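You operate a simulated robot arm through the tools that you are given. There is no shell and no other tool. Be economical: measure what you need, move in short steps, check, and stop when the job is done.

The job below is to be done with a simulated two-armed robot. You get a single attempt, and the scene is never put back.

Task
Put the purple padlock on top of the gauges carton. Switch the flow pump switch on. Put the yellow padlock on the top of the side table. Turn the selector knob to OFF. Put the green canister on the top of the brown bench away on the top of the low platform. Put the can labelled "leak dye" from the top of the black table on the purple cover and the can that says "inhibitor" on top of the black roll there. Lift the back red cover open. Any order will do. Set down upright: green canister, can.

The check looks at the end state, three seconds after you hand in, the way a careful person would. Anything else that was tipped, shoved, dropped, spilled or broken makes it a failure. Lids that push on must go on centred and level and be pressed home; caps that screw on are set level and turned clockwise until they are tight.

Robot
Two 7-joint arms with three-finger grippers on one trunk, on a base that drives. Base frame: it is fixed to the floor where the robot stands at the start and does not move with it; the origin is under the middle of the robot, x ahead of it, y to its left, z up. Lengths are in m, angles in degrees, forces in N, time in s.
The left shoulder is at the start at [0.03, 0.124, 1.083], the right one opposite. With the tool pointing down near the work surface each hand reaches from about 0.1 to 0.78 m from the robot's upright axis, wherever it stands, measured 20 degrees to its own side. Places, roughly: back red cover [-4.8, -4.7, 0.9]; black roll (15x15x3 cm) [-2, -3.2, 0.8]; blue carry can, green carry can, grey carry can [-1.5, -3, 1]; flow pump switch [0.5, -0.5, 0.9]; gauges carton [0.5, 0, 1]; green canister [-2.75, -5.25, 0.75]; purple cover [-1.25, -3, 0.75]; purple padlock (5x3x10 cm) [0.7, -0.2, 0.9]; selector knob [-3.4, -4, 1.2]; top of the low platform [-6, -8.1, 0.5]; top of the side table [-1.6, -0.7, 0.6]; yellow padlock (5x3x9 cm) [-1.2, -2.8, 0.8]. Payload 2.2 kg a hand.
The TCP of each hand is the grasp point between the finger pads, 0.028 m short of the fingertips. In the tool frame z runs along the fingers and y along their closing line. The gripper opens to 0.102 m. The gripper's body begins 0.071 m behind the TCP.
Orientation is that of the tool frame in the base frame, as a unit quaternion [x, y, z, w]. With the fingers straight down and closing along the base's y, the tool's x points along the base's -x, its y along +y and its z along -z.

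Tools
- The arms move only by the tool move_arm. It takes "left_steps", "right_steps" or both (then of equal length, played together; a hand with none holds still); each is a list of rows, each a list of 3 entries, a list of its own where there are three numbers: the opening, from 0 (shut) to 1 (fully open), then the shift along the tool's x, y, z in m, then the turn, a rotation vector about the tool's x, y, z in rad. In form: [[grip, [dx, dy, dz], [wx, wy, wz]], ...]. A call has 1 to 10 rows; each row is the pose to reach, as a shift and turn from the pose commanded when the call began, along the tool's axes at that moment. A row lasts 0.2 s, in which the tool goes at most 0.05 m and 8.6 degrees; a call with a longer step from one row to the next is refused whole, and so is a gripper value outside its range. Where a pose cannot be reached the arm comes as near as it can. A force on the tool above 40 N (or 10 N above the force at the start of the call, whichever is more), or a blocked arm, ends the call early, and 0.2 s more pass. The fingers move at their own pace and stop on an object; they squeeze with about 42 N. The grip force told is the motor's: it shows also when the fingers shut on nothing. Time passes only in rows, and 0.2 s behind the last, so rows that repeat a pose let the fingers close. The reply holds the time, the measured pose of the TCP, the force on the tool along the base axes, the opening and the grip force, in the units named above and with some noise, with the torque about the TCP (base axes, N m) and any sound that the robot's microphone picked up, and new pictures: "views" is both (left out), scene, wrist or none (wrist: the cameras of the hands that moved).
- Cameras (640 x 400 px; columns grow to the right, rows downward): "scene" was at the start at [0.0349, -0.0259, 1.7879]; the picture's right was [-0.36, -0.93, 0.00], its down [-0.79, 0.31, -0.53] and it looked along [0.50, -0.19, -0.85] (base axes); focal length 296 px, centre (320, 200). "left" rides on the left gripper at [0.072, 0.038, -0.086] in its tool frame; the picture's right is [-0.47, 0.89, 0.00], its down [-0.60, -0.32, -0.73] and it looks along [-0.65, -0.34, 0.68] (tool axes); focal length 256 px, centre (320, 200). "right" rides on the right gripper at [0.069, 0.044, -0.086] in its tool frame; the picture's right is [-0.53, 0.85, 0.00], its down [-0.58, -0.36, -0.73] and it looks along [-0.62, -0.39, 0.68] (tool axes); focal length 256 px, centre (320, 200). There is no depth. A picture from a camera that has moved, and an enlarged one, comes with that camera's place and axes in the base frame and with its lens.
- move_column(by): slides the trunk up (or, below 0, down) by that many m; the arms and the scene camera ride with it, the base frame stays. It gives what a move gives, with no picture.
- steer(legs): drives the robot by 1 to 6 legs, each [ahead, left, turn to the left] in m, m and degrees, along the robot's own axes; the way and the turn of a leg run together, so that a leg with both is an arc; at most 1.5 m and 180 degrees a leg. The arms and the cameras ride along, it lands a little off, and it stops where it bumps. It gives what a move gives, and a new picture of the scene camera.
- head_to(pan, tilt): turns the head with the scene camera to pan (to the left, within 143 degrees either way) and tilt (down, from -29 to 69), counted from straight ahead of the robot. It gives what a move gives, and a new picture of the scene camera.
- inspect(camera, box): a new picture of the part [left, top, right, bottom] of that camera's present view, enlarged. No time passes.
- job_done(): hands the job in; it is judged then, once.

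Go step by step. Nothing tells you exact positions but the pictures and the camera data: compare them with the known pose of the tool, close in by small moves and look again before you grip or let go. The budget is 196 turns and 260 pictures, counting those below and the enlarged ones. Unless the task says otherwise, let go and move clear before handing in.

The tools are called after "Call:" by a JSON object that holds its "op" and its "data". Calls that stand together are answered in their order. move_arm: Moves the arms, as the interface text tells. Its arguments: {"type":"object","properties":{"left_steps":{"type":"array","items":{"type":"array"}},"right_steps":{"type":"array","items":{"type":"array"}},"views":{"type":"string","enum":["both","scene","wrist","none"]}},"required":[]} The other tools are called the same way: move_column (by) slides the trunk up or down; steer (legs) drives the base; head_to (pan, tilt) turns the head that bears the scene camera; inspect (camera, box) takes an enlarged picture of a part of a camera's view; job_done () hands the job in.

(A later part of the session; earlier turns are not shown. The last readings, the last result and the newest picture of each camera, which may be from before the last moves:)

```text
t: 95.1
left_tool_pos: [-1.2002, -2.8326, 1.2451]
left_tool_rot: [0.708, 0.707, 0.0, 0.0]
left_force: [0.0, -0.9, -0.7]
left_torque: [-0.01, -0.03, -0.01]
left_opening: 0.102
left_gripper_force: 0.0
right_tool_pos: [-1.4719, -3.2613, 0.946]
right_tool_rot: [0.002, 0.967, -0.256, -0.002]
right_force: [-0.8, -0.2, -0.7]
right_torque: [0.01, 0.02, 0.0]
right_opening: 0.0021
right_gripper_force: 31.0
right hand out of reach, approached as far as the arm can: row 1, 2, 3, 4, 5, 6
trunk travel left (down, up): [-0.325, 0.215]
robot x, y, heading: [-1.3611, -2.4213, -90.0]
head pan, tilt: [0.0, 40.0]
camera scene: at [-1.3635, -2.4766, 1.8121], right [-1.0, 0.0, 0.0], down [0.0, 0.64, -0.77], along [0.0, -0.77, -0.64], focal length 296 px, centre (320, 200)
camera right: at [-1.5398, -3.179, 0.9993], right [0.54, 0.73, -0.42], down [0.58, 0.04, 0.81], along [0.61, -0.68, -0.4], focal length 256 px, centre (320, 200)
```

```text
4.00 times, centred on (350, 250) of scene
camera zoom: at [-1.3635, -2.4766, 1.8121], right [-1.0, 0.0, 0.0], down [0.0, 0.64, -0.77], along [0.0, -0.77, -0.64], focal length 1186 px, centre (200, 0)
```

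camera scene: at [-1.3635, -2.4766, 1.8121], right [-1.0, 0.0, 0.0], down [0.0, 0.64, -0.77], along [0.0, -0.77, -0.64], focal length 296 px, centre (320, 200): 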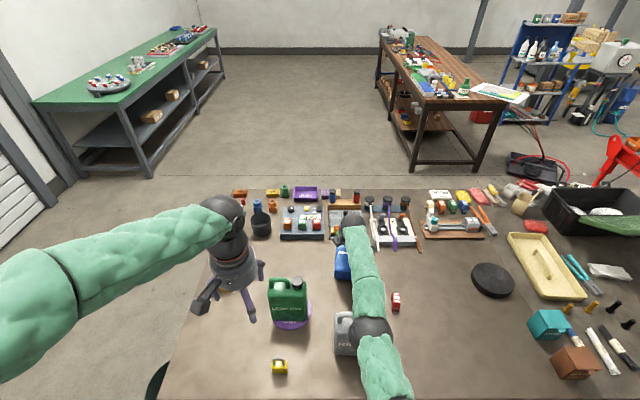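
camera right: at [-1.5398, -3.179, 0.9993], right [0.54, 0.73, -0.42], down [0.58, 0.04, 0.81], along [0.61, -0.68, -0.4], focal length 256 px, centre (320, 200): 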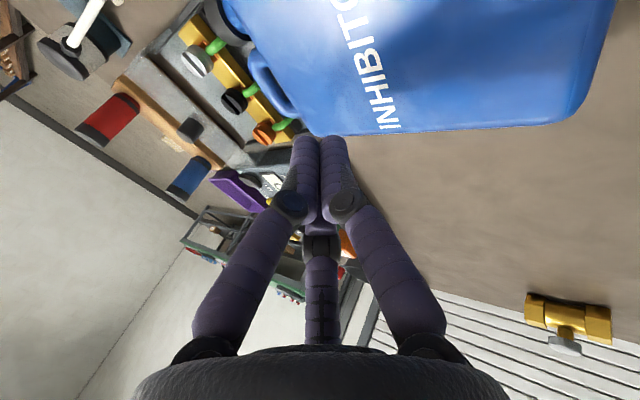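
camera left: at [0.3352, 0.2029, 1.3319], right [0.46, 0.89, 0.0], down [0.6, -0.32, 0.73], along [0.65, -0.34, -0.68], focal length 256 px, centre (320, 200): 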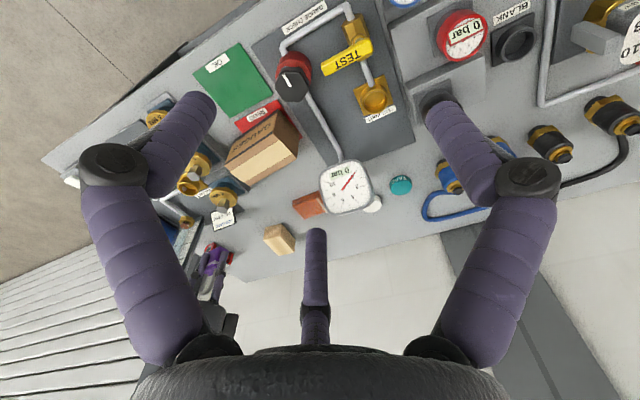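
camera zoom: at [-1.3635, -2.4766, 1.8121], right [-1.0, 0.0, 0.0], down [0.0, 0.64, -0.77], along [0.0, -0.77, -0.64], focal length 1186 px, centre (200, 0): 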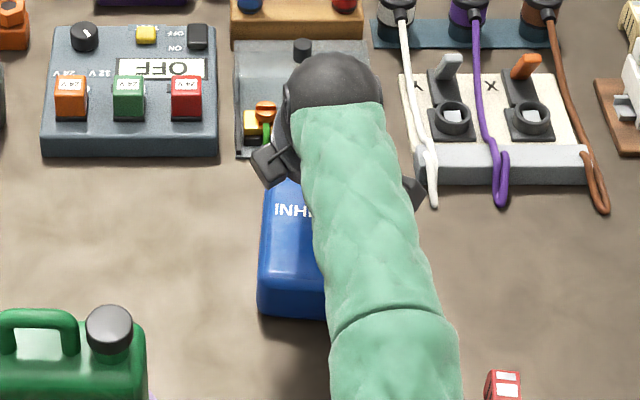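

The arm has straightened low over the grey can; I retreat upward before anything else.

Call:
{"op": "move_arm", "data": {"right_steps": [[0, [0, -0.0215, -0.04], [0, 0, 0]], [0, [0, -0.043, -0.08], [0, 0, 0]], [0, [0, -0.064, -0.12], [0, 0, 0]], [0, [0, -0.085, -0.16], [-0.1, 0, 0]], [0, [0, -0.07, -0.18], [-0.2, 0, 0]], [0, [0, -0.045, -0.2], [-0.3, 0, 0]], [0, [0, -0.02, -0.215], [-0.4, 0, 0]]]}}

Call:
{"op": "inspect", "data": {"camera": "left", "box": [100, 50, 360, 280]}}

```text
t: 96.7
left_tool_pos: [-1.1991, -2.8312, 1.2459]
left_tool_rot: [0.707, 0.707, -0.001, 0.0]
left_force: [0.4, -0.8, 0.2]
left_torque: [0.01, 0.02, 0.04]
left_opening: 0.1021
left_gripper_force: 0.1
right_tool_pos: [-1.4701, -3.1721, 1.1424]
right_tool_rot: [0.003, 0.998, -0.058, -0.002]
right_force: [0.6, -0.3, 0.0]
right_torque: [0.0, -0.01, -0.02]
right_opening: 0.0018
right_gripper_force: 31.7
right hand out of reach, approached as far as the arm can: row 1, 2, 3
trunk travel left (down, up): [-0.325, 0.215]
robot x, y, heading: [-1.3608, -2.4194, -90.0]
head pan, tilt: [0.0, 40.0]
camera scene: at [-1.3635, -2.4763, 1.812], right [-1.0, 0.0, 0.0], down [0.0, 0.64, -0.77], along [0.0, -0.77, -0.64], focal length 296 px, centre (320, 200)
camera right: at [-1.5379, -3.1172, 1.2237], right [0.54, 0.84, -0.1], down [0.58, -0.28, 0.77], along [0.61, -0.47, -0.64], focal length 256 px, centre (320, 200)
```

scene: 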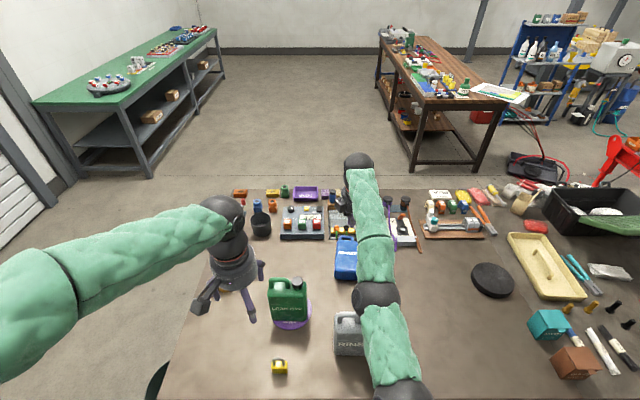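
right: 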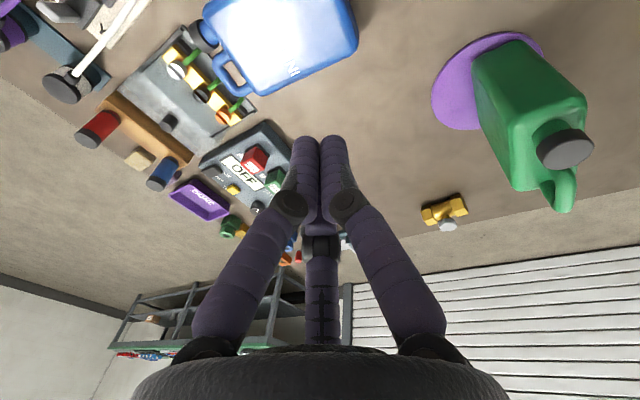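

```text
1.74 times, centred on (230, 165) of left
camera zoom: at [-1.1619, -2.7608, 1.3312], right [0.88, -0.47, 0.0], down [-0.32, -0.6, 0.73], along [-0.34, -0.65, -0.68], focal length 445 px, centre (476, 261)
```

zoom: 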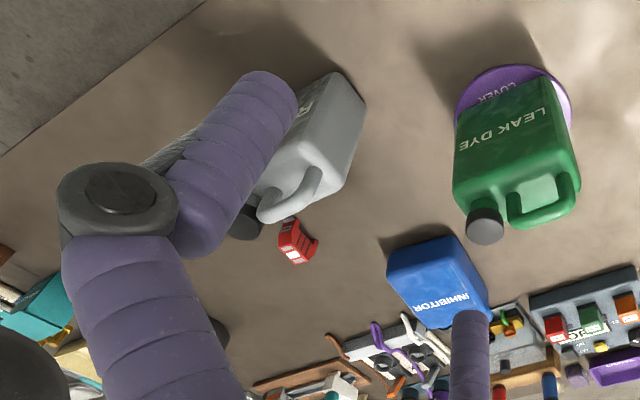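

Grey is still upright. I raise the trunk so that shoulders and elbows clear the cans.

Call:
{"op": "move_column", "data": {"by": 0.2}}

```text
t: 98.9
left_tool_pos: [-1.1995, -2.8329, 1.4451]
left_tool_rot: [0.708, 0.706, 0.0, -0.001]
left_force: [-0.7, -0.3, 1.1]
left_torque: [0.04, 0.0, 0.02]
left_opening: 0.102
left_gripper_force: 0.2
right_tool_pos: [-1.4703, -3.1723, 1.341]
right_tool_rot: [0.002, 0.998, -0.059, -0.002]
right_force: [0.4, -0.4, 0.1]
right_torque: [-0.01, -0.02, 0.0]
right_opening: 0.0019
right_gripper_force: 31.9
trunk travel left (down, up): [-0.525, 0.015]
robot x, y, heading: [-1.364, -2.4231, -89.9]
head pan, tilt: [0.0, 40.0]
```

Call:
{"op": "move_arm", "data": {"right_steps": [[0, [0.002, 0.002, 0.045], [0.03, 0, 0]], [0, [0.004, 0.004, 0.09], [0.06, 0, 0]], [0, [0.006, 0.006, 0.135], [0.09, 0, 0]], [0, [0.008, 0.008, 0.18], [0.12, 0, 0]], [0, [0.01, 0.01, 0.225], [0.15, 0, 0]], [0, [0.012, 0.012, 0.27], [0.15, 0, 0]], [0, [0.014, 0.014, 0.315], [0.15, 0, 0]], [0, [0.015, 0.016, 0.36], [0.15, 0, 0]], [0, [0.015, 0.017, 0.38], [0.15, 0, 0]]]}}

Call:
{"op": "inspect", "data": {"camera": "left", "box": [100, 50, 360, 280]}}

```text
t: 100.9
left_tool_pos: [-1.1986, -2.8312, 1.4469]
left_tool_rot: [0.708, 0.706, 0.0, 0.0]
left_force: [0.7, 1.0, 0.5]
left_torque: [0.03, 0.05, 0.0]
left_opening: 0.1018
left_gripper_force: 0.1
right_tool_pos: [-1.484, -3.1875, 0.9672]
right_tool_rot: [0.002, 0.991, -0.134, -0.002]
right_force: [0.0, 0.3, -0.3]
right_torque: [-0.01, 0.01, 0.02]
right_opening: 0.0024
right_gripper_force: 31.0
right hand out of reach, approached as far as the arm can: row 1, 2, 3, 4, 5, 6, 8, 9
trunk travel left (down, up): [-0.525, 0.015]
robot x, y, heading: [-1.3607, -2.4206, -90.2]
head pan, tilt: [0.0, 40.0]
camera scene: at [-1.3622, -2.476, 2.012], right [-1.0, 0.0, 0.0], down [0.0, 0.64, -0.77], along [0.0, -0.77, -0.64], focal length 296 px, centre (320, 200)
camera right: at [-1.5528, -3.1207, 1.04], right [0.54, 0.81, -0.23], down [0.58, -0.16, 0.8], along [0.61, -0.56, -0.56], focal length 256 px, centre (320, 200)
```

scene: 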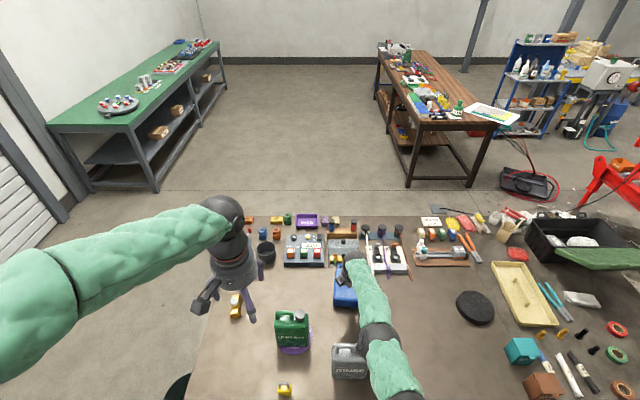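
right: 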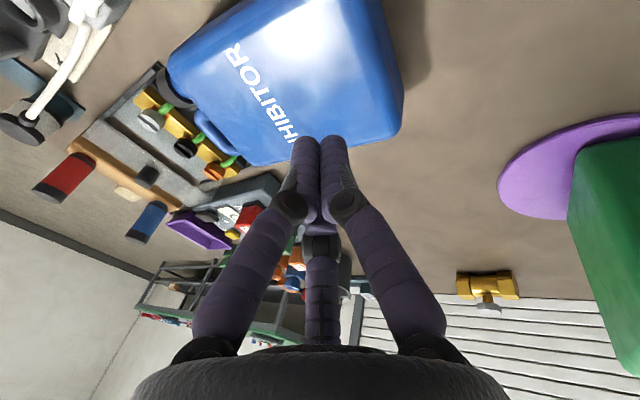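

```text
1.74 times, centred on (230, 165) of left
camera zoom: at [-1.1609, -2.7604, 1.5312], right [0.88, -0.47, 0.0], down [-0.32, -0.6, 0.73], along [-0.34, -0.65, -0.68], focal length 445 px, centre (476, 261)
```

zoom: 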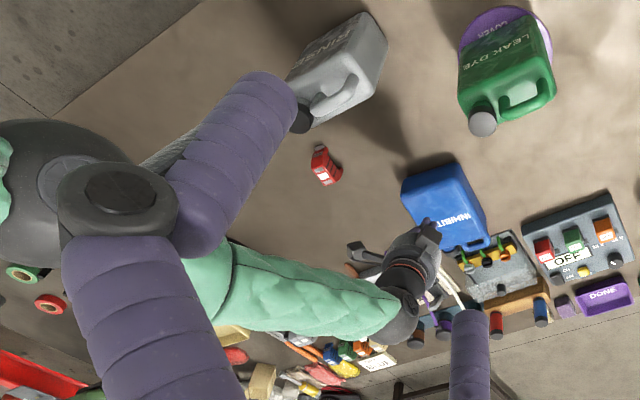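

Call:
{"op": "move_arm", "data": {"right_steps": [[0, [0, 0.004, 0.03], [0, 0, 0]], [0, [0, 0.006, 0.05], [0, 0, 0]], [0, [0, 0.008, 0.062], [0, 0, 0]], [0, [0, 0.009, 0.068], [0, 0, 0]]], "views": "wrist"}}

```text
t: 101.9
left_tool_pos: [-1.1996, -2.8335, 1.4464]
left_tool_rot: [0.708, 0.707, 0.001, 0.0]
left_force: [-0.6, 0.2, 0.5]
left_torque: [-0.01, 0.02, 0.0]
left_opening: 0.1018
left_gripper_force: 0.0
right_tool_pos: [-1.4849, -3.1654, 0.9158]
right_tool_rot: [0.003, 0.991, -0.133, -0.002]
right_force: [-0.6, 0.5, -0.5]
right_torque: [-0.04, 0.01, -0.01]
right_opening: 0.0023
right_gripper_force: 31.6
right hand out of reach, approached as far as the arm can: row 1, 2, 3, 4
trunk travel left (down, up): [-0.525, 0.015]
robot x, y, heading: [-1.3654, -2.4194, -90.2]
head pan, tilt: [0.0, 40.0]
camera right: at [-1.5534, -3.0998, 0.9883], right [0.54, 0.81, -0.23], down [0.58, -0.16, 0.8], along [0.61, -0.56, -0.56], focal length 256 px, centre (320, 200)
```

right: 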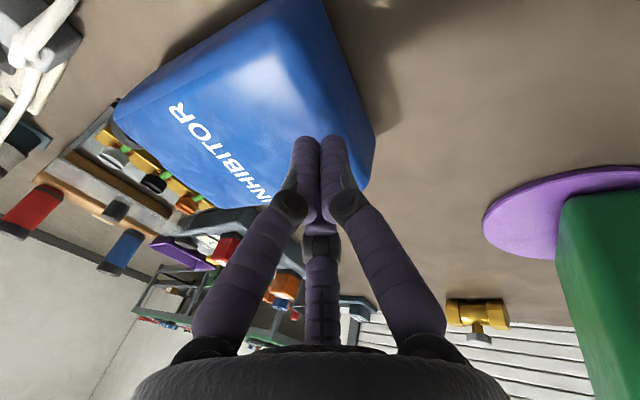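

Call:
{"op": "move_arm", "data": {"right_steps": [[0, [0, 0, -0.01], [0.13, 0, 0]], [0, [0, 0, -0.01], [0.26, 0, 0]], [0, [0, 0, -0.005], [0.36, 0, 0]], [0, [0, 0, 0], [0.36, 0, 0]]], "views": "wrist"}}

```text
t: 102.9
left_tool_pos: [-1.2012, -2.8338, 1.4463]
left_tool_rot: [0.708, 0.706, 0.001, -0.001]
left_force: [-0.4, -0.5, -1.1]
left_torque: [0.08, -0.01, -0.02]
left_opening: 0.1018
left_gripper_force: 0.1
right_tool_pos: [-1.4871, -3.1704, 0.9162]
right_tool_rot: [0.003, 0.951, -0.31, -0.003]
right_force: [0.2, 4.4, -0.4]
right_torque: [-0.32, 0.04, -0.01]
right_opening: 0.0023
right_gripper_force: 31.3
right hand out of reach, approached as far as the arm can: row 1, 2, 3
trunk travel left (down, up): [-0.525, 0.015]
robot x, y, heading: [-1.3597, -2.4231, -90.2]
head pan, tilt: [0.0, 40.0]
camera right: at [-1.5546, -3.0822, 0.9607], right [0.54, 0.68, -0.5], down [0.58, 0.13, 0.8], along [0.61, -0.72, -0.32], focal length 256 px, centre (320, 200)
```

right: 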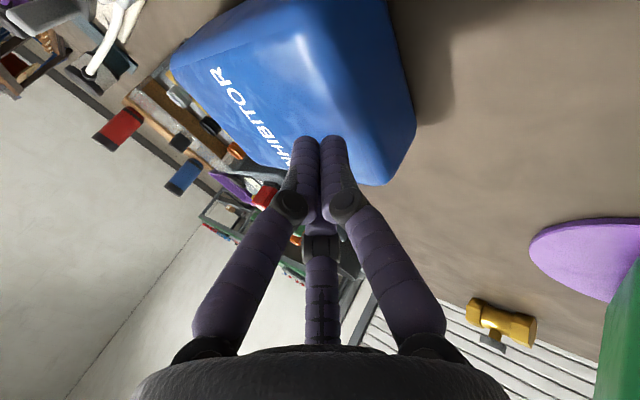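

That pushes against the can, so I lift off. I look down to see how much closer the base could go.

Call:
{"op": "move_arm", "data": {"right_steps": [[0, [0, -0.02, -0.03], [0, 0, 0]], [0, [0, -0.04, -0.07], [0, 0, 0]], [0, [0, -0.06, -0.11], [-0.1, 0, 0]], [0, [0, -0.08, -0.15], [-0.2, 0, 0]], [0, [0, -0.09, -0.19], [-0.3, 0, 0]], [0, [0, -0.08, -0.22], [-0.4, 0, 0]]], "views": "none"}}

Call:
{"op": "head_to", "data": {"pan": 0, "tilt": 69}}

```text
t: 104.3
left_tool_pos: [-1.2003, -2.8313, 1.4465]
left_tool_rot: [0.708, 0.706, 0.0, -0.001]
left_force: [0.6, 0.6, -0.3]
left_torque: [0.06, 0.04, 0.0]
left_opening: 0.1023
left_gripper_force: 0.1
right_tool_pos: [-1.4833, -3.1013, 1.1414]
right_tool_rot: [0.002, 0.994, -0.111, -0.002]
right_force: [-0.2, 0.6, -0.1]
right_torque: [0.0, -0.01, 0.0]
right_opening: 0.002
right_gripper_force: 30.8
trunk travel left (down, up): [-0.525, 0.015]
robot x, y, heading: [-1.3629, -2.4191, -90.0]
head pan, tilt: [0.0, 40.0]
```

```text
t: 105.2
left_tool_pos: [-1.1989, -2.8326, 1.4461]
left_tool_rot: [0.707, 0.707, 0.0, 0.0]
left_force: [0.1, 0.1, 0.2]
left_torque: [0.02, -0.02, 0.01]
left_opening: 0.1019
left_gripper_force: 0.1
right_tool_pos: [-1.4844, -3.1018, 1.1421]
right_tool_rot: [0.003, 0.994, -0.114, -0.002]
right_force: [-0.7, 0.4, -0.5]
right_torque: [0.01, 0.0, 0.02]
right_opening: 0.0022
right_gripper_force: 31.6
trunk travel left (down, up): [-0.525, 0.015]
robot x, y, heading: [-1.3642, -2.4181, -90.5]
head pan, tilt: [0.0, 68.8]
camera scene: at [-1.3633, -2.4474, 1.9759], right [-1.0, 0.0, 0.0], down [0.0, 0.93, -0.36], along [0.0, -0.36, -0.93], focal length 296 px, centre (320, 200)
```

scene: 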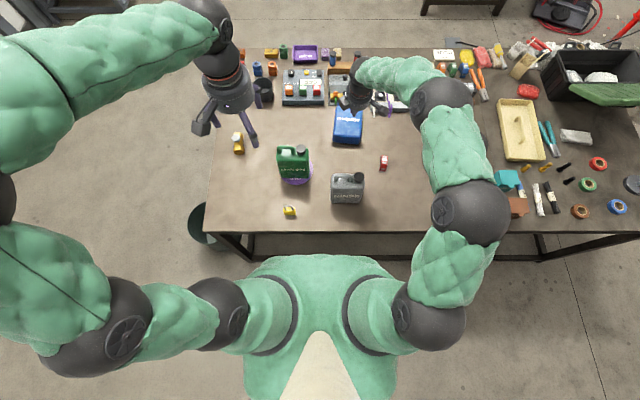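

Call:
{"op": "steer", "data": {"legs": [[0.03, 0, 0], [0.03, 0, 0]]}}

```text
t: 106.5
left_tool_pos: [-1.1986, -2.8844, 1.4498]
left_tool_rot: [0.708, 0.706, -0.003, 0.002]
left_force: [0.0, 1.2, 0.7]
left_torque: [-0.16, 0.02, -0.02]
left_opening: 0.102
left_gripper_force: 0.1
right_tool_pos: [-1.4838, -3.1555, 1.1459]
right_tool_rot: [0.003, 0.993, -0.116, -0.002]
right_force: [-0.6, 0.5, 0.2]
right_torque: [-0.08, 0.03, 0.03]
right_opening: 0.0021
right_gripper_force: 31.7
trunk travel left (down, up): [-0.525, 0.015]
robot x, y, heading: [-1.3644, -2.4831, -89.8]
head pan, tilt: [0.0, 68.8]
camera scene: at [-1.3633, -2.4963, 1.9761], right [-1.0, 0.0, 0.0], down [0.0, 0.93, -0.37], along [0.0, -0.37, -0.93], focal length 296 px, centre (320, 200)
```

scene: 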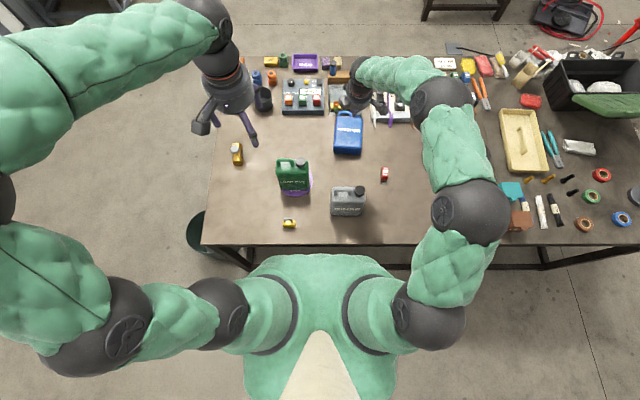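

Call:
{"op": "move_arm", "data": {"right_steps": [[0, [0, -0.02, 0.03], [0, 0, 0]], [0, [0, -0.04, 0.07], [0, 0, 0]], [0, [0, -0.04, 0.11], [0.03, 0, 0]], [0, [0, -0.036, 0.15], [0.06, 0, 0]], [0, [0, -0.033, 0.19], [0.08, 0, 0]], [0, [0, -0.03, 0.222], [0.08, 0, 0]]]}}

```text
t: 107.9
left_tool_pos: [-1.1999, -2.8928, 1.4473]
left_tool_rot: [0.707, 0.707, 0.0, 0.001]
left_force: [-0.3, -1.0, 0.2]
left_torque: [0.01, 0.0, 0.02]
left_opening: 0.1022
left_gripper_force: 0.1
right_tool_pos: [-1.4846, -3.2377, 0.9285]
right_tool_rot: [0.002, 0.989, -0.15, -0.001]
right_force: [0.7, 1.2, -2.1]
right_torque: [-0.23, 0.04, -0.04]
right_opening: 0.0021
right_gripper_force: 31.3
trunk travel left (down, up): [-0.525, 0.015]
robot x, y, heading: [-1.3632, -2.4818, -90.2]
head pan, tilt: [0.0, 68.8]
camera scene: at [-1.3635, -2.5075, 1.9757], right [-1.0, 0.0, 0.0], down [0.0, 0.93, -0.36], along [0.0, -0.36, -0.93], focal length 296 px, centre (320, 200)
camera right: at [-1.5529, -3.1692, 0.9982], right [0.54, 0.81, -0.25], down [0.58, -0.13, 0.8], along [0.61, -0.58, -0.54], focal length 256 px, centre (320, 200)
```

scene: 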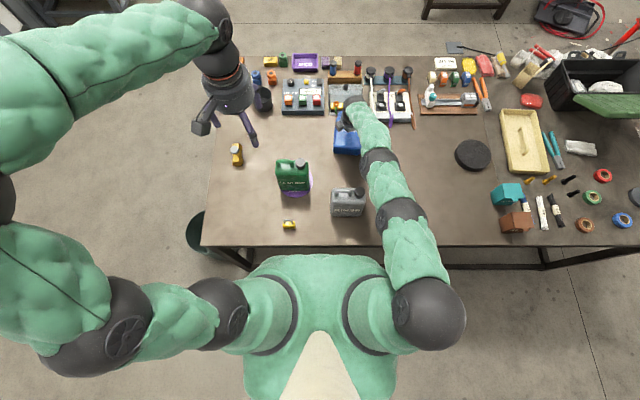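
right: 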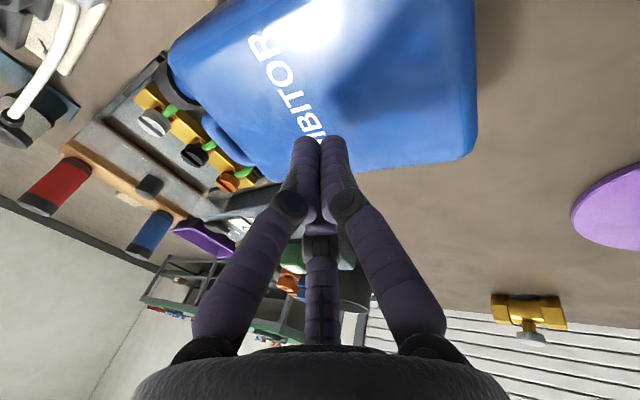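

Call:
{"op": "move_arm", "data": {"right_steps": [[0, [0, 0.003, 0.0095], [0, 0, 0]], [0, [0, 0.0045, 0.0143], [0, 0, 0]], [0, [0, 0.006, 0.019], [0, 0, 0]], [0, [0, 0.0075, 0.024], [0, 0, 0]]], "views": "none"}}

```text
t: 108.9
left_tool_pos: [-1.1997, -2.8915, 1.4472]
left_tool_rot: [0.707, 0.707, -0.001, 0.001]
left_force: [0.2, -0.1, -0.2]
left_torque: [-0.01, 0.02, 0.0]
left_opening: 0.1019
left_gripper_force: 0.0
right_tool_pos: [-1.4837, -3.2341, 0.9153]
right_tool_rot: [0.003, 0.988, -0.153, -0.003]
right_force: [0.0, 0.2, 0.6]
right_torque: [-0.02, 0.03, 0.0]
right_opening: 0.0021
right_gripper_force: 31.4
right hand out of reach, approached as far as the arm can: row 1, 2, 3, 4
trunk travel left (down, up): [-0.525, 0.015]
robot x, y, heading: [-1.3671, -2.4798, -90.1]
head pan, tilt: [0.0, 68.8]
```

Call:
{"op": "move_arm", "data": {"right_steps": [[0, [0, -0.012, -0.04], [0, 0, 0]], [0, [0, -0.024, -0.085], [0, 0, 0]]], "views": "none"}}

Call:
{"op": "move_column", "data": {"by": -0.08}}

Call:
{"op": "inspect", "data": {"camera": "scene", "box": [260, 50, 440, 260]}}

```text
t: 109.5
left_tool_pos: [-1.1999, -2.8909, 1.4483]
left_tool_rot: [0.707, 0.707, -0.001, 0.001]
left_force: [0.3, 0.3, 0.6]
left_torque: [0.0, -0.03, -0.02]
left_opening: 0.1021
left_gripper_force: 0.0
right_tool_pos: [-1.4826, -3.2297, 1.008]
right_tool_rot: [0.002, 0.988, -0.155, -0.002]
right_force: [0.5, 1.3, -0.5]
right_torque: [-0.09, 0.06, 0.01]
right_opening: 0.0018
right_gripper_force: 31.3
trunk travel left (down, up): [-0.525, 0.015]
robot x, y, heading: [-1.363, -2.4802, -90.1]
head pan, tilt: [0.0, 68.8]
```

```text
t: 110.7
left_tool_pos: [-1.2, -2.8914, 1.3673]
left_tool_rot: [0.708, 0.707, -0.001, 0.001]
left_force: [-0.8, -0.1, -0.1]
left_torque: [0.03, -0.01, 0.0]
left_opening: 0.1022
left_gripper_force: 0.1
right_tool_pos: [-1.4835, -3.2309, 0.9241]
right_tool_rot: [0.002, 0.988, -0.153, -0.002]
right_force: [-0.2, 0.5, -0.1]
right_torque: [-0.03, 0.01, 0.01]
right_opening: 0.002
right_gripper_force: 31.6
trunk travel left (down, up): [-0.445, 0.095]
robot x, y, heading: [-1.3635, -2.4768, -90.0]
head pan, tilt: [0.0, 68.8]
```

```text
1.90 times, centred on (350, 155) of scene
camera zoom: at [-1.3637, -2.5067, 1.896], right [-1.0, 0.0, 0.0], down [0.0, 0.93, -0.36], along [0.0, -0.36, -0.93], focal length 565 px, centre (263, 286)
```

zoom: 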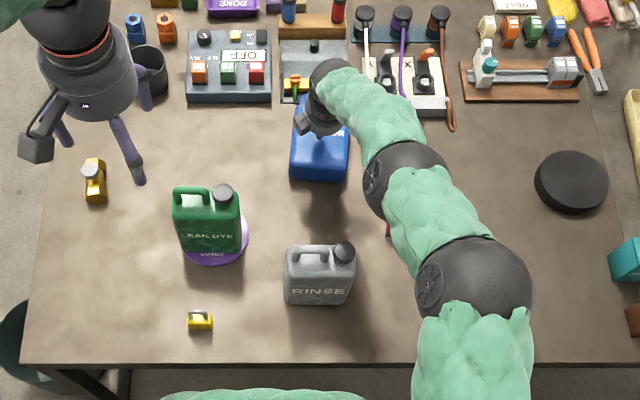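

Call:
{"op": "move_arm", "data": {"right_steps": [[0, [0, 0.0042, 0.0134], [0, 0, 0]], [0, [0, 0.006, 0.019], [0, 0, 0]], [0, [0, 0.0075, 0.024], [0, 0, 0]], [0, [0, 0.009, 0.0285], [0, 0, 0]], [0, [0, 0.0105, 0.0335], [0, 0, 0]]], "views": "none"}}

```text
t: 111.7
left_tool_pos: [-1.1985, -2.8912, 1.3676]
left_tool_rot: [0.707, 0.707, 0.0, 0.0]
left_force: [0.8, 0.2, -0.5]
left_torque: [0.03, -0.02, -0.02]
left_opening: 0.1021
left_gripper_force: 0.0
right_tool_pos: [-1.4851, -3.2358, 0.9058]
right_tool_rot: [0.004, 0.987, -0.16, -0.003]
right_force: [1.9, 10.0, 23.3]
right_torque: [0.47, -0.03, -0.02]
right_opening: 0.0023
right_gripper_force: 31.3
trunk travel left (down, up): [-0.445, 0.095]
robot x, y, heading: [-1.3603, -2.4772, -90.2]
head pan, tilt: [0.0, 68.8]
stopped in row 5 (right hand): the force on the tool passed its limit at 44 N (the readings are from after the stop); the commanded pose is now the measured one
```

Call:
{"op": "move_arm", "data": {"right_steps": [[0, [0, 0.0142, -0.001], [0, 0, 0]], [0, [0, 0.0285, -0.0055], [0, 0, 0]], [0, [0, 0.0475, -0.012], [0, 0, 0]], [0, [0, 0.0665, -0.018], [0, 0, 0]], [0, [0, 0.0855, -0.0245], [0, 0, 0]], [0, [0, 0.1045, -0.031], [0, 0, 0]]], "views": "scene"}}

Call:
{"op": "inspect", "data": {"camera": "scene", "box": [260, 50, 440, 260]}}

```text
t: 113.1
left_tool_pos: [-1.1988, -2.8895, 1.3677]
left_tool_rot: [0.708, 0.706, -0.002, 0.0]
left_force: [-0.3, 0.3, -0.6]
left_torque: [-0.02, 0.0, -0.01]
left_opening: 0.1019
left_gripper_force: 0.0
right_tool_pos: [-1.4842, -3.1295, 0.904]
right_tool_rot: [0.004, 0.986, -0.165, -0.003]
right_force: [0.4, -12.0, 36.9]
right_torque: [-0.13, -0.03, 0.03]
right_opening: 0.0019
right_gripper_force: 31.4
trunk travel left (down, up): [-0.445, 0.095]
robot x, y, heading: [-1.3662, -2.4746, -90.1]
head pan, tilt: [0.0, 68.8]
camera scene: at [-1.3628, -2.5036, 1.896], right [-1.0, 0.0, 0.0], down [0.0, 0.93, -0.36], along [0.0, -0.36, -0.93], focal length 296 px, centre (320, 200)
```

scene: 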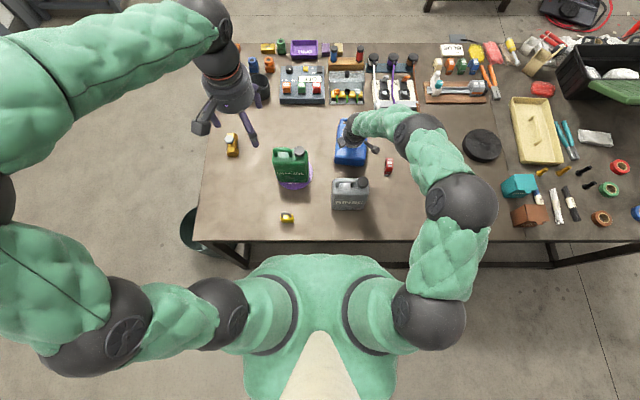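

```text
1.90 times, centred on (350, 155) of scene
camera zoom: at [-1.3628, -2.5036, 1.896], right [-1.0, 0.0, 0.0], down [0.0, 0.93, -0.36], along [0.0, -0.36, -0.93], focal length 565 px, centre (263, 286)
```

zoom: 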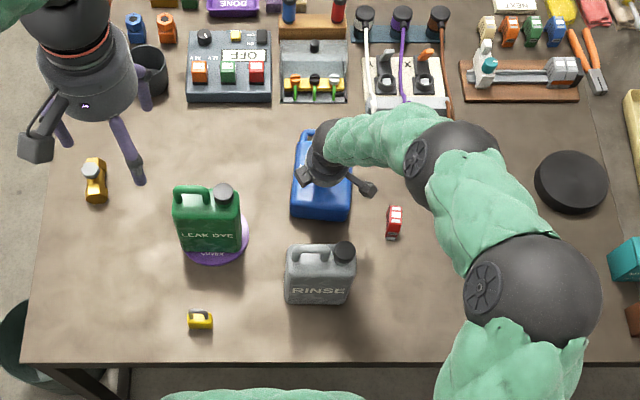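

The drag works: blue came 0.1 m nearer. I drag another 0.06 m.

Call:
{"op": "move_arm", "data": {"right_steps": [[0, [0, 0.019, -0.0063], [0, 0, 0]], [0, [0, 0.038, -0.0127], [0, 0, 0]], [0, [0, 0.057, -0.019], [0, 0, 0]], [0, [0, 0.045, -0.06], [0, 0, 0]], [0, [0, 0.03, -0.105], [0, 0, 0]], [0.45, [0, 0.015, -0.15], [0, 0, 0]]], "views": "scene"}}

Call:
{"op": "inspect", "data": {"camera": "scene", "box": [260, 80, 440, 260]}}

Call:
{"op": "inspect", "data": {"camera": "right", "box": [0, 0, 640, 400]}}

```text
t: 114.5
left_tool_pos: [-1.1996, -2.8905, 1.3674]
left_tool_rot: [0.708, 0.706, -0.001, 0.001]
left_force: [0.9, -0.4, 0.7]
left_torque: [-0.04, -0.02, -0.01]
left_opening: 0.102
left_gripper_force: 0.1
right_tool_pos: [-1.4796, -3.0631, 1.0351]
right_tool_rot: [0.003, 0.988, -0.155, -0.003]
right_force: [-0.5, 0.8, -0.2]
right_torque: [-0.05, 0.0, 0.02]
right_opening: 0.046
right_gripper_force: 0.1
trunk travel left (down, up): [-0.445, 0.095]
robot x, y, heading: [-1.366, -2.4783, -90.3]
head pan, tilt: [0.0, 68.8]
camera scene: at [-1.3634, -2.5055, 1.8958], right [-1.0, 0.0, 0.0], down [0.0, 0.93, -0.36], along [0.0, -0.36, -0.93], focal length 296 px, centre (320, 200)
```

scene: 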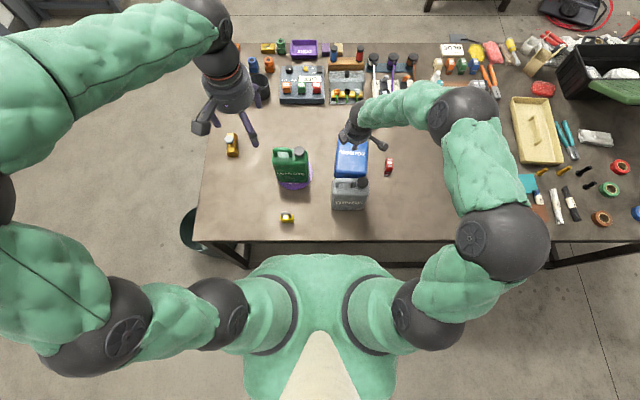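

```text
2.22 times, centred on (350, 170) of scene
camera zoom: at [-1.3634, -2.5055, 1.8958], right [-1.0, 0.0, 0.0], down [0.0, 0.93, -0.36], along [0.0, -0.36, -0.93], focal length 659 px, centre (253, 267)
```

zoom: 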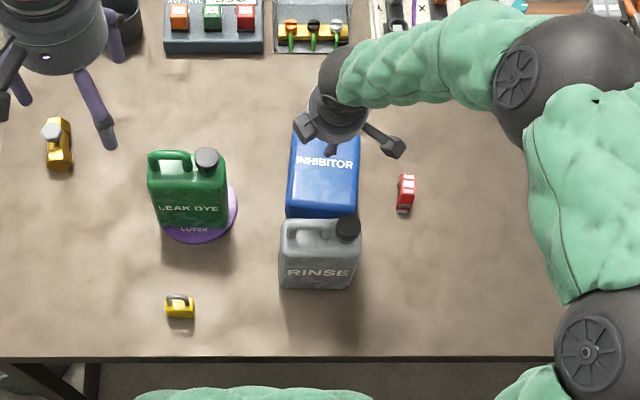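

```text
1.00 times, centred on (320, 200) of right (not enlarged: the box is as wide or as high as the picture)
camera zoom: at [-1.5484, -2.9932, 1.1047], right [0.54, 0.8, -0.26], down [0.58, -0.13, 0.81], along [0.61, -0.59, -0.53], focal length 256 px, centre (320, 200)
```

zoom: 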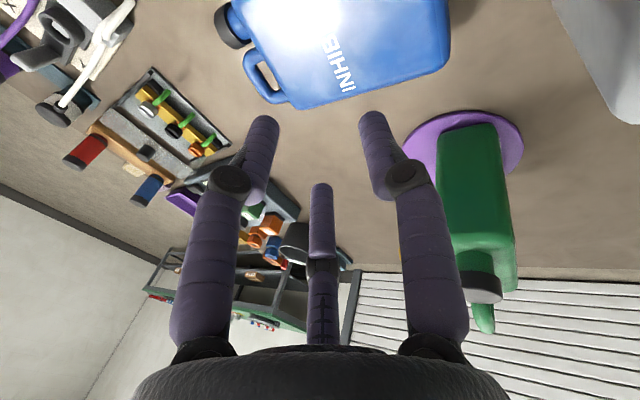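

Call:
{"op": "inspect", "data": {"camera": "right", "box": [200, 0, 340, 130]}}

```text
3.08 times, centred on (270, 65) of right
camera zoom: at [-1.5484, -2.9932, 1.1047], right [0.54, 0.8, -0.26], down [0.58, -0.13, 0.81], along [0.61, -0.59, -0.53], focal length 788 px, centre (474, 615)
```

zoom: 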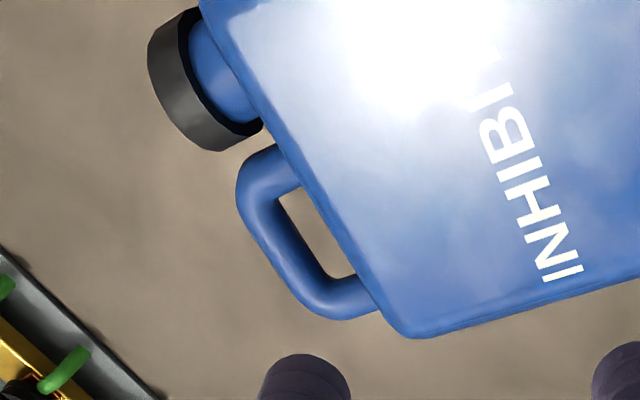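

Call:
{"op": "move_arm", "data": {"right_steps": [[0.45, [0, -0.04, 0.0125], [-0.07, 0, 0.03]], [0.45, [0.001, -0.08, 0.025], [-0.14, 0, 0.06]], [0.45, [0.002, -0.12, 0.0375], [-0.21, 0, 0.1]], [0.45, [0.003, -0.156, 0.05], [-0.28, 0, 0.13]], [0.45, [0.003, -0.146, 0.083], [-0.31, 0, 0.15]], [0.45, [0.003, -0.13, 0.131], [-0.31, 0, 0.15]]]}}

Call:
{"op": "inspect", "data": {"camera": "right", "box": [220, 20, 420, 200]}}

Call:
{"op": "inspect", "data": {"camera": "scene", "box": [300, 90, 420, 210]}}

```text
refused: row 6 steps farther than a row can; nothing moved
```

```text
2.22 times, centred on (320, 110) of right
camera zoom: at [-1.5484, -2.9932, 1.1047], right [0.54, 0.8, -0.26], down [0.58, -0.13, 0.81], along [0.61, -0.59, -0.53], focal length 569 px, centre (320, 400)
```

zoom: 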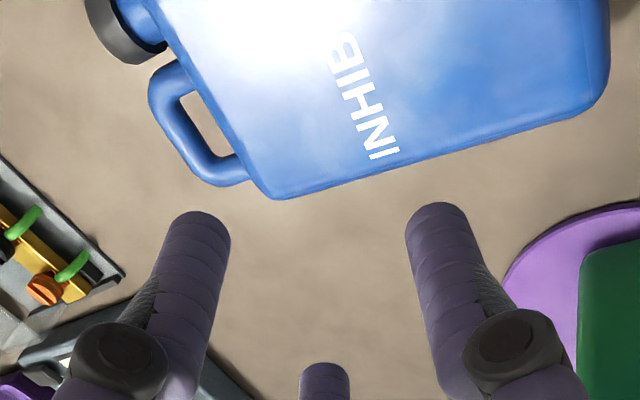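

```text
3.33 times, centred on (360, 150) of scene
camera zoom: at [-1.3634, -2.5055, 1.8958], right [-1.0, 0.0, 0.0], down [0.0, 0.93, -0.36], along [0.0, -0.36, -0.93], focal length 988 px, centre (187, 367)
```

zoom: 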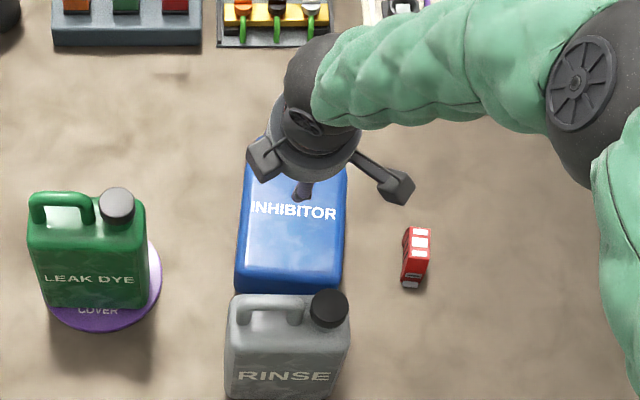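

Call:
{"op": "move_arm", "data": {"right_steps": [[0.45, [0, -0.04, 0.0125], [-0.07, 0, 0.03]], [0.45, [0.001, -0.08, 0.025], [-0.14, 0, 0.06]], [0.45, [0.002, -0.12, 0.0375], [-0.21, 0, 0.08]], [0.45, [0.003, -0.156, 0.05], [-0.28, 0, 0.09]], [0.45, [0.003, -0.148, 0.08], [-0.31, 0, 0.09]], [0.45, [0.003, -0.138, 0.11], [-0.31, 0, 0.09]], [0.45, [0.003, -0.13, 0.131], [-0.31, 0, 0.09]]]}}

Call:
{"op": "inspect", "data": {"camera": "right", "box": [220, 20, 420, 200]}}

Call:
{"op": "inspect", "data": {"camera": "scene", "box": [300, 90, 420, 210]}}

```text
t: 116.1
left_tool_pos: [-1.2003, -2.8923, 1.3673]
left_tool_rot: [0.708, 0.707, 0.0, 0.0]
left_force: [-0.9, -0.7, -0.5]
left_torque: [-0.03, -0.02, 0.03]
left_opening: 0.1019
left_gripper_force: 0.0
right_tool_pos: [-1.4863, -3.2117, 0.955]
right_tool_rot: [0.047, 0.999, -0.002, 0.005]
right_force: [-0.2, -1.0, 1.5]
right_torque: [0.03, -0.06, -0.04]
right_opening: 0.0458
right_gripper_force: 0.0
right hand out of reach, approached as far as the arm can: row 5, 6, 7
trunk travel left (down, up): [-0.445, 0.095]
robot x, y, heading: [-1.3664, -2.4789, -90.0]
head pan, tilt: [0.0, 68.8]
camera scene: at [-1.3636, -2.5064, 1.8958], right [-1.0, 0.0, 0.0], down [0.0, 0.93, -0.36], along [0.0, -0.36, -0.93], focal length 296 px, centre (320, 200)
camera right: at [-1.5517, -3.1604, 1.0411], right [0.61, 0.79, 0.0], down [0.53, -0.41, 0.74], along [0.58, -0.45, -0.67], focal length 256 px, centre (320, 200)
```

scene: 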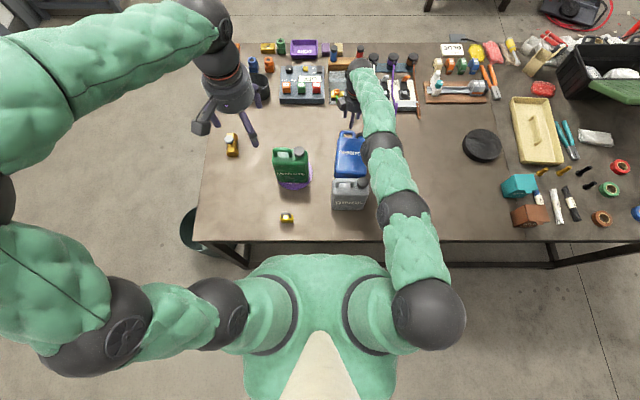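
right: 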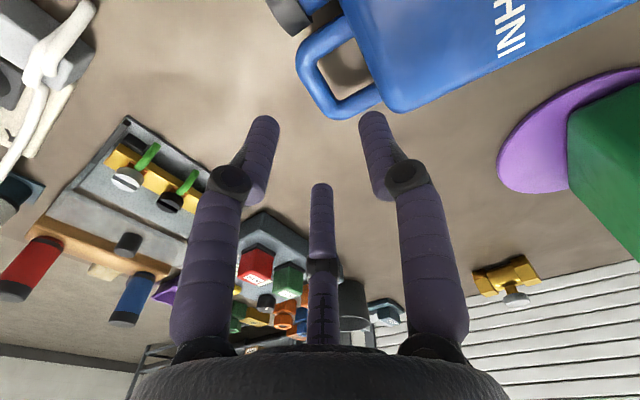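

```text
2.22 times, centred on (320, 110) of right
camera zoom: at [-1.5517, -3.1604, 1.0411], right [0.61, 0.79, 0.0], down [0.53, -0.41, 0.74], along [0.58, -0.45, -0.67], focal length 569 px, centre (320, 400)
```

zoom: 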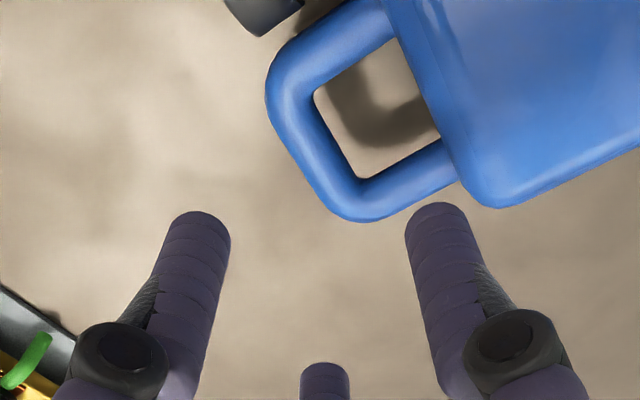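

```text
3.33 times, centred on (360, 150) of scene
camera zoom: at [-1.3636, -2.5064, 1.8958], right [-1.0, 0.0, 0.0], down [0.0, 0.93, -0.36], along [0.0, -0.36, -0.93], focal length 988 px, centre (187, 367)
```

zoom: 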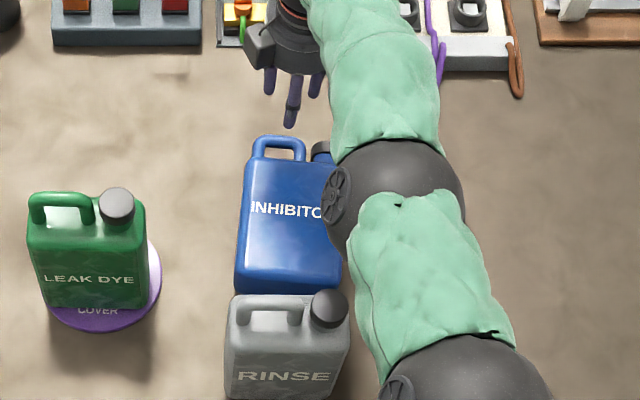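

Call:
{"op": "move_arm", "data": {"right_steps": [[0.45, [0, 0.005, 0.01], [0.12, 0, 0]], [0.45, [0, 0.005, 0.03], [0.24, 0, 0]], [0.45, [0, 0.005, 0.05], [0.26, 0, 0]], [0.45, [0, 0.005, 0.06], [0.26, 0, 0]]], "views": "wrist"}}

Call:
{"op": "inspect", "data": {"camera": "scene", "box": [300, 90, 420, 210]}}

```text
t: 117.1
left_tool_pos: [-1.2001, -2.8903, 1.3675]
left_tool_rot: [0.708, 0.706, -0.001, 0.001]
left_force: [0.5, -0.2, -0.3]
left_torque: [0.0, -0.03, -0.04]
left_opening: 0.102
left_gripper_force: 0.0
right_tool_pos: [-1.486, -3.2079, 0.8959]
right_tool_rot: [0.048, 0.99, -0.135, -0.001]
right_force: [-1.1, -2.1, 0.7]
right_torque: [-0.03, 0.06, 0.03]
right_opening: 0.0446
right_gripper_force: 0.1
trunk travel left (down, up): [-0.445, 0.095]
robot x, y, heading: [-1.3644, -2.4803, -89.9]
head pan, tilt: [0.0, 68.8]
camera right: at [-1.55, -3.1357, 0.9683], right [0.61, 0.76, -0.22], down [0.55, -0.21, 0.81], along [0.57, -0.62, -0.55], focal length 256 px, centre (320, 200)
```

right: 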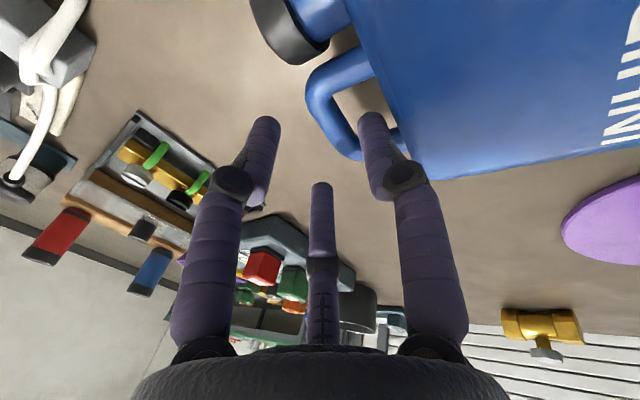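

```text
3.33 times, centred on (360, 150) of scene
camera zoom: at [-1.3637, -2.5062, 1.8959], right [-1.0, 0.0, 0.0], down [0.0, 0.93, -0.36], along [0.0, -0.36, -0.93], focal length 988 px, centre (187, 367)
```

zoom: 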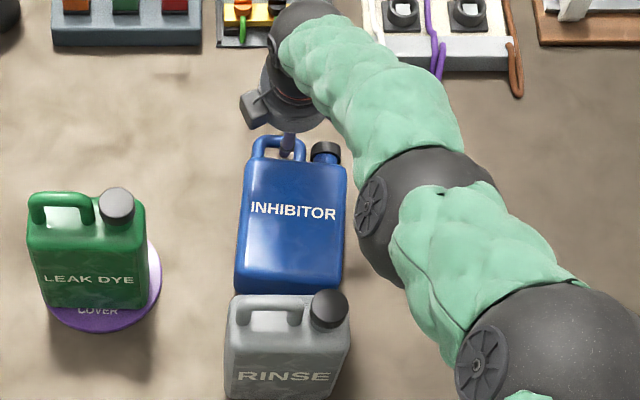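

Call:
{"op": "move_arm", "data": {"right_steps": [[0.45, [0, -0.01, -0.004], [0, 0, 0]], [0.45, [0, -0.01, -0.004], [0, 0, 0]]], "views": "wrist"}}

Call:
{"op": "inspect", "data": {"camera": "right", "box": [240, 20, 440, 200]}}

```text
t: 117.7
left_tool_pos: [-1.2, -2.8911, 1.3665]
left_tool_rot: [0.708, 0.706, -0.001, 0.0]
left_force: [0.3, 0.1, -0.3]
left_torque: [0.03, 0.02, -0.02]
left_opening: 0.102
left_gripper_force: 0.1
right_tool_pos: [-1.4865, -3.2147, 0.9019]
right_tool_rot: [0.048, 0.99, -0.132, -0.002]
right_force: [0.6, -1.0, -0.1]
right_torque: [-0.02, -0.01, 0.01]
right_opening: 0.046
right_gripper_force: 0.0
trunk travel left (down, up): [-0.445, 0.095]
robot x, y, heading: [-1.3661, -2.4799, -90.1]
head pan, tilt: [0.0, 68.8]
camera right: at [-1.5498, -3.1433, 0.9739], right [0.61, 0.76, -0.22], down [0.55, -0.21, 0.81], along [0.57, -0.61, -0.55], focal length 256 px, centre (320, 200)
```

right: 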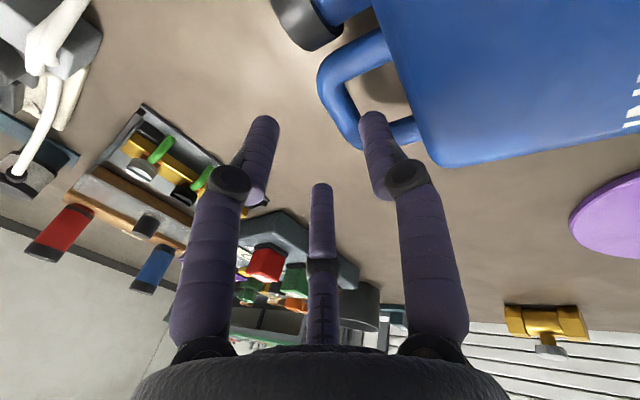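

```text
2.22 times, centred on (340, 110) of right
camera zoom: at [-1.5498, -3.1433, 0.9739], right [0.61, 0.76, -0.22], down [0.55, -0.21, 0.81], along [0.57, -0.61, -0.55], focal length 569 px, centre (276, 400)
```

zoom: 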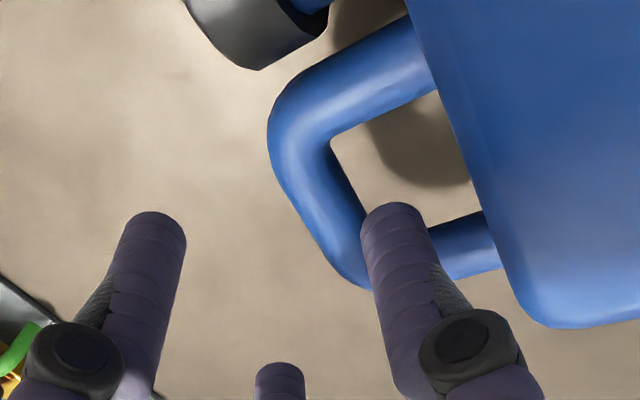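

Call:
{"op": "move_arm", "data": {"right_steps": [[0.45, [0, 0.002, 0.02], [0, 0, 0]], [0.45, [0, 0.005, 0.04], [0, 0, 0]], [0.45, [0, 0.0083, 0.06], [0, 0, 0]], [0.45, [0, 0.0083, 0.06], [0, 0, 0]]], "views": "wrist"}}

Call:
{"op": "inspect", "data": {"camera": "right", "box": [240, 20, 440, 200]}}

```text
t: 118.5
left_tool_pos: [-1.199, -2.8895, 1.3677]
left_tool_rot: [0.707, 0.707, -0.001, 0.001]
left_force: [0.1, -0.7, -0.3]
left_torque: [0.04, 0.0, 0.02]
left_opening: 0.1022
left_gripper_force: 0.0
right_tool_pos: [-1.489, -3.2287, 0.8626]
right_tool_rot: [0.051, 0.989, -0.141, -0.002]
right_force: [1.2, 11.1, 17.0]
right_torque: [1.29, -0.07, -0.05]
right_opening: 0.0524
right_gripper_force: 5.1
trunk travel left (down, up): [-0.445, 0.095]
robot x, y, heading: [-1.3625, -2.4781, -90.2]
head pan, tilt: [0.0, 68.8]
stopped in row 3 (right hand): the force on the tool passed its limit at 49 N (the readings are from after the stop); the commanded pose is now the measured one
camera right: at [-1.5506, -3.1555, 0.9328], right [0.61, 0.76, -0.23], down [0.55, -0.2, 0.81], along [0.56, -0.62, -0.54], focal length 256 px, centre (320, 200)
```

right: 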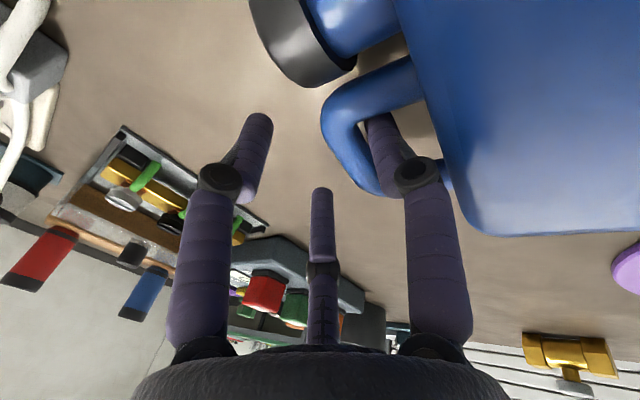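

```text
2.22 times, centred on (340, 110) of right
camera zoom: at [-1.5506, -3.1555, 0.9328], right [0.61, 0.76, -0.23], down [0.55, -0.2, 0.81], along [0.56, -0.62, -0.54], focal length 569 px, centre (276, 400)
```

zoom: 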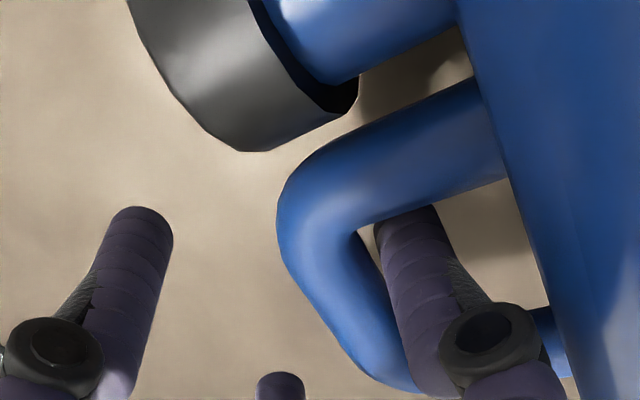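

Call:
{"op": "move_arm", "data": {"right_steps": [[0.45, [0.002, 0.0055, -0.01], [0, 0, 0]], [0.45, [0.002, 0.0085, 0], [0, 0, 0]], [0.45, [0.002, 0.0117, 0.0112], [0, 0, 0]], [0.45, [0.002, 0.0117, 0.0112], [0, 0, 0]]], "views": "wrist"}}

```text
t: 119.2
left_tool_pos: [-1.1993, -2.8909, 1.3669]
left_tool_rot: [0.707, 0.707, -0.001, 0.001]
left_force: [-0.6, -1.1, 0.9]
left_torque: [0.02, 0.01, 0.02]
left_opening: 0.102
left_gripper_force: 0.1
right_tool_pos: [-1.4907, -3.2294, 0.8636]
right_tool_rot: [0.051, 0.988, -0.149, -0.002]
right_force: [1.7, 11.5, 21.6]
right_torque: [1.6, -0.05, -0.15]
right_opening: 0.0537
right_gripper_force: 6.4
trunk travel left (down, up): [-0.445, 0.095]
robot x, y, heading: [-1.3667, -2.4798, -90.0]
head pan, tilt: [0.0, 68.8]
stopped in row 3 (right hand): the force on the tool passed its limit at 49 N (the readings are from after the stop); the commanded pose is now the measured one
camera right: at [-1.5532, -3.1543, 0.9335], right [0.62, 0.75, -0.24], down [0.55, -0.19, 0.81], along [0.56, -0.63, -0.53], focal length 256 px, centre (320, 200)
```

right: 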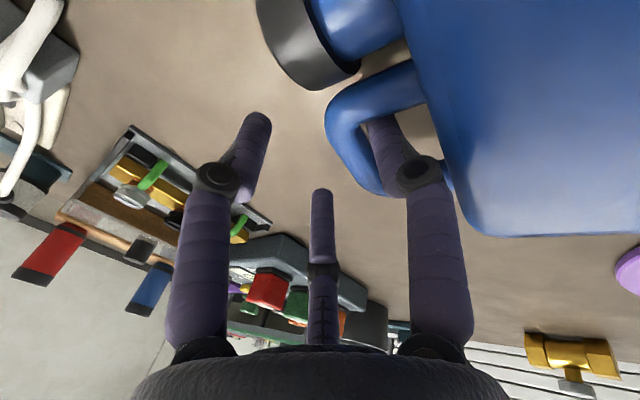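

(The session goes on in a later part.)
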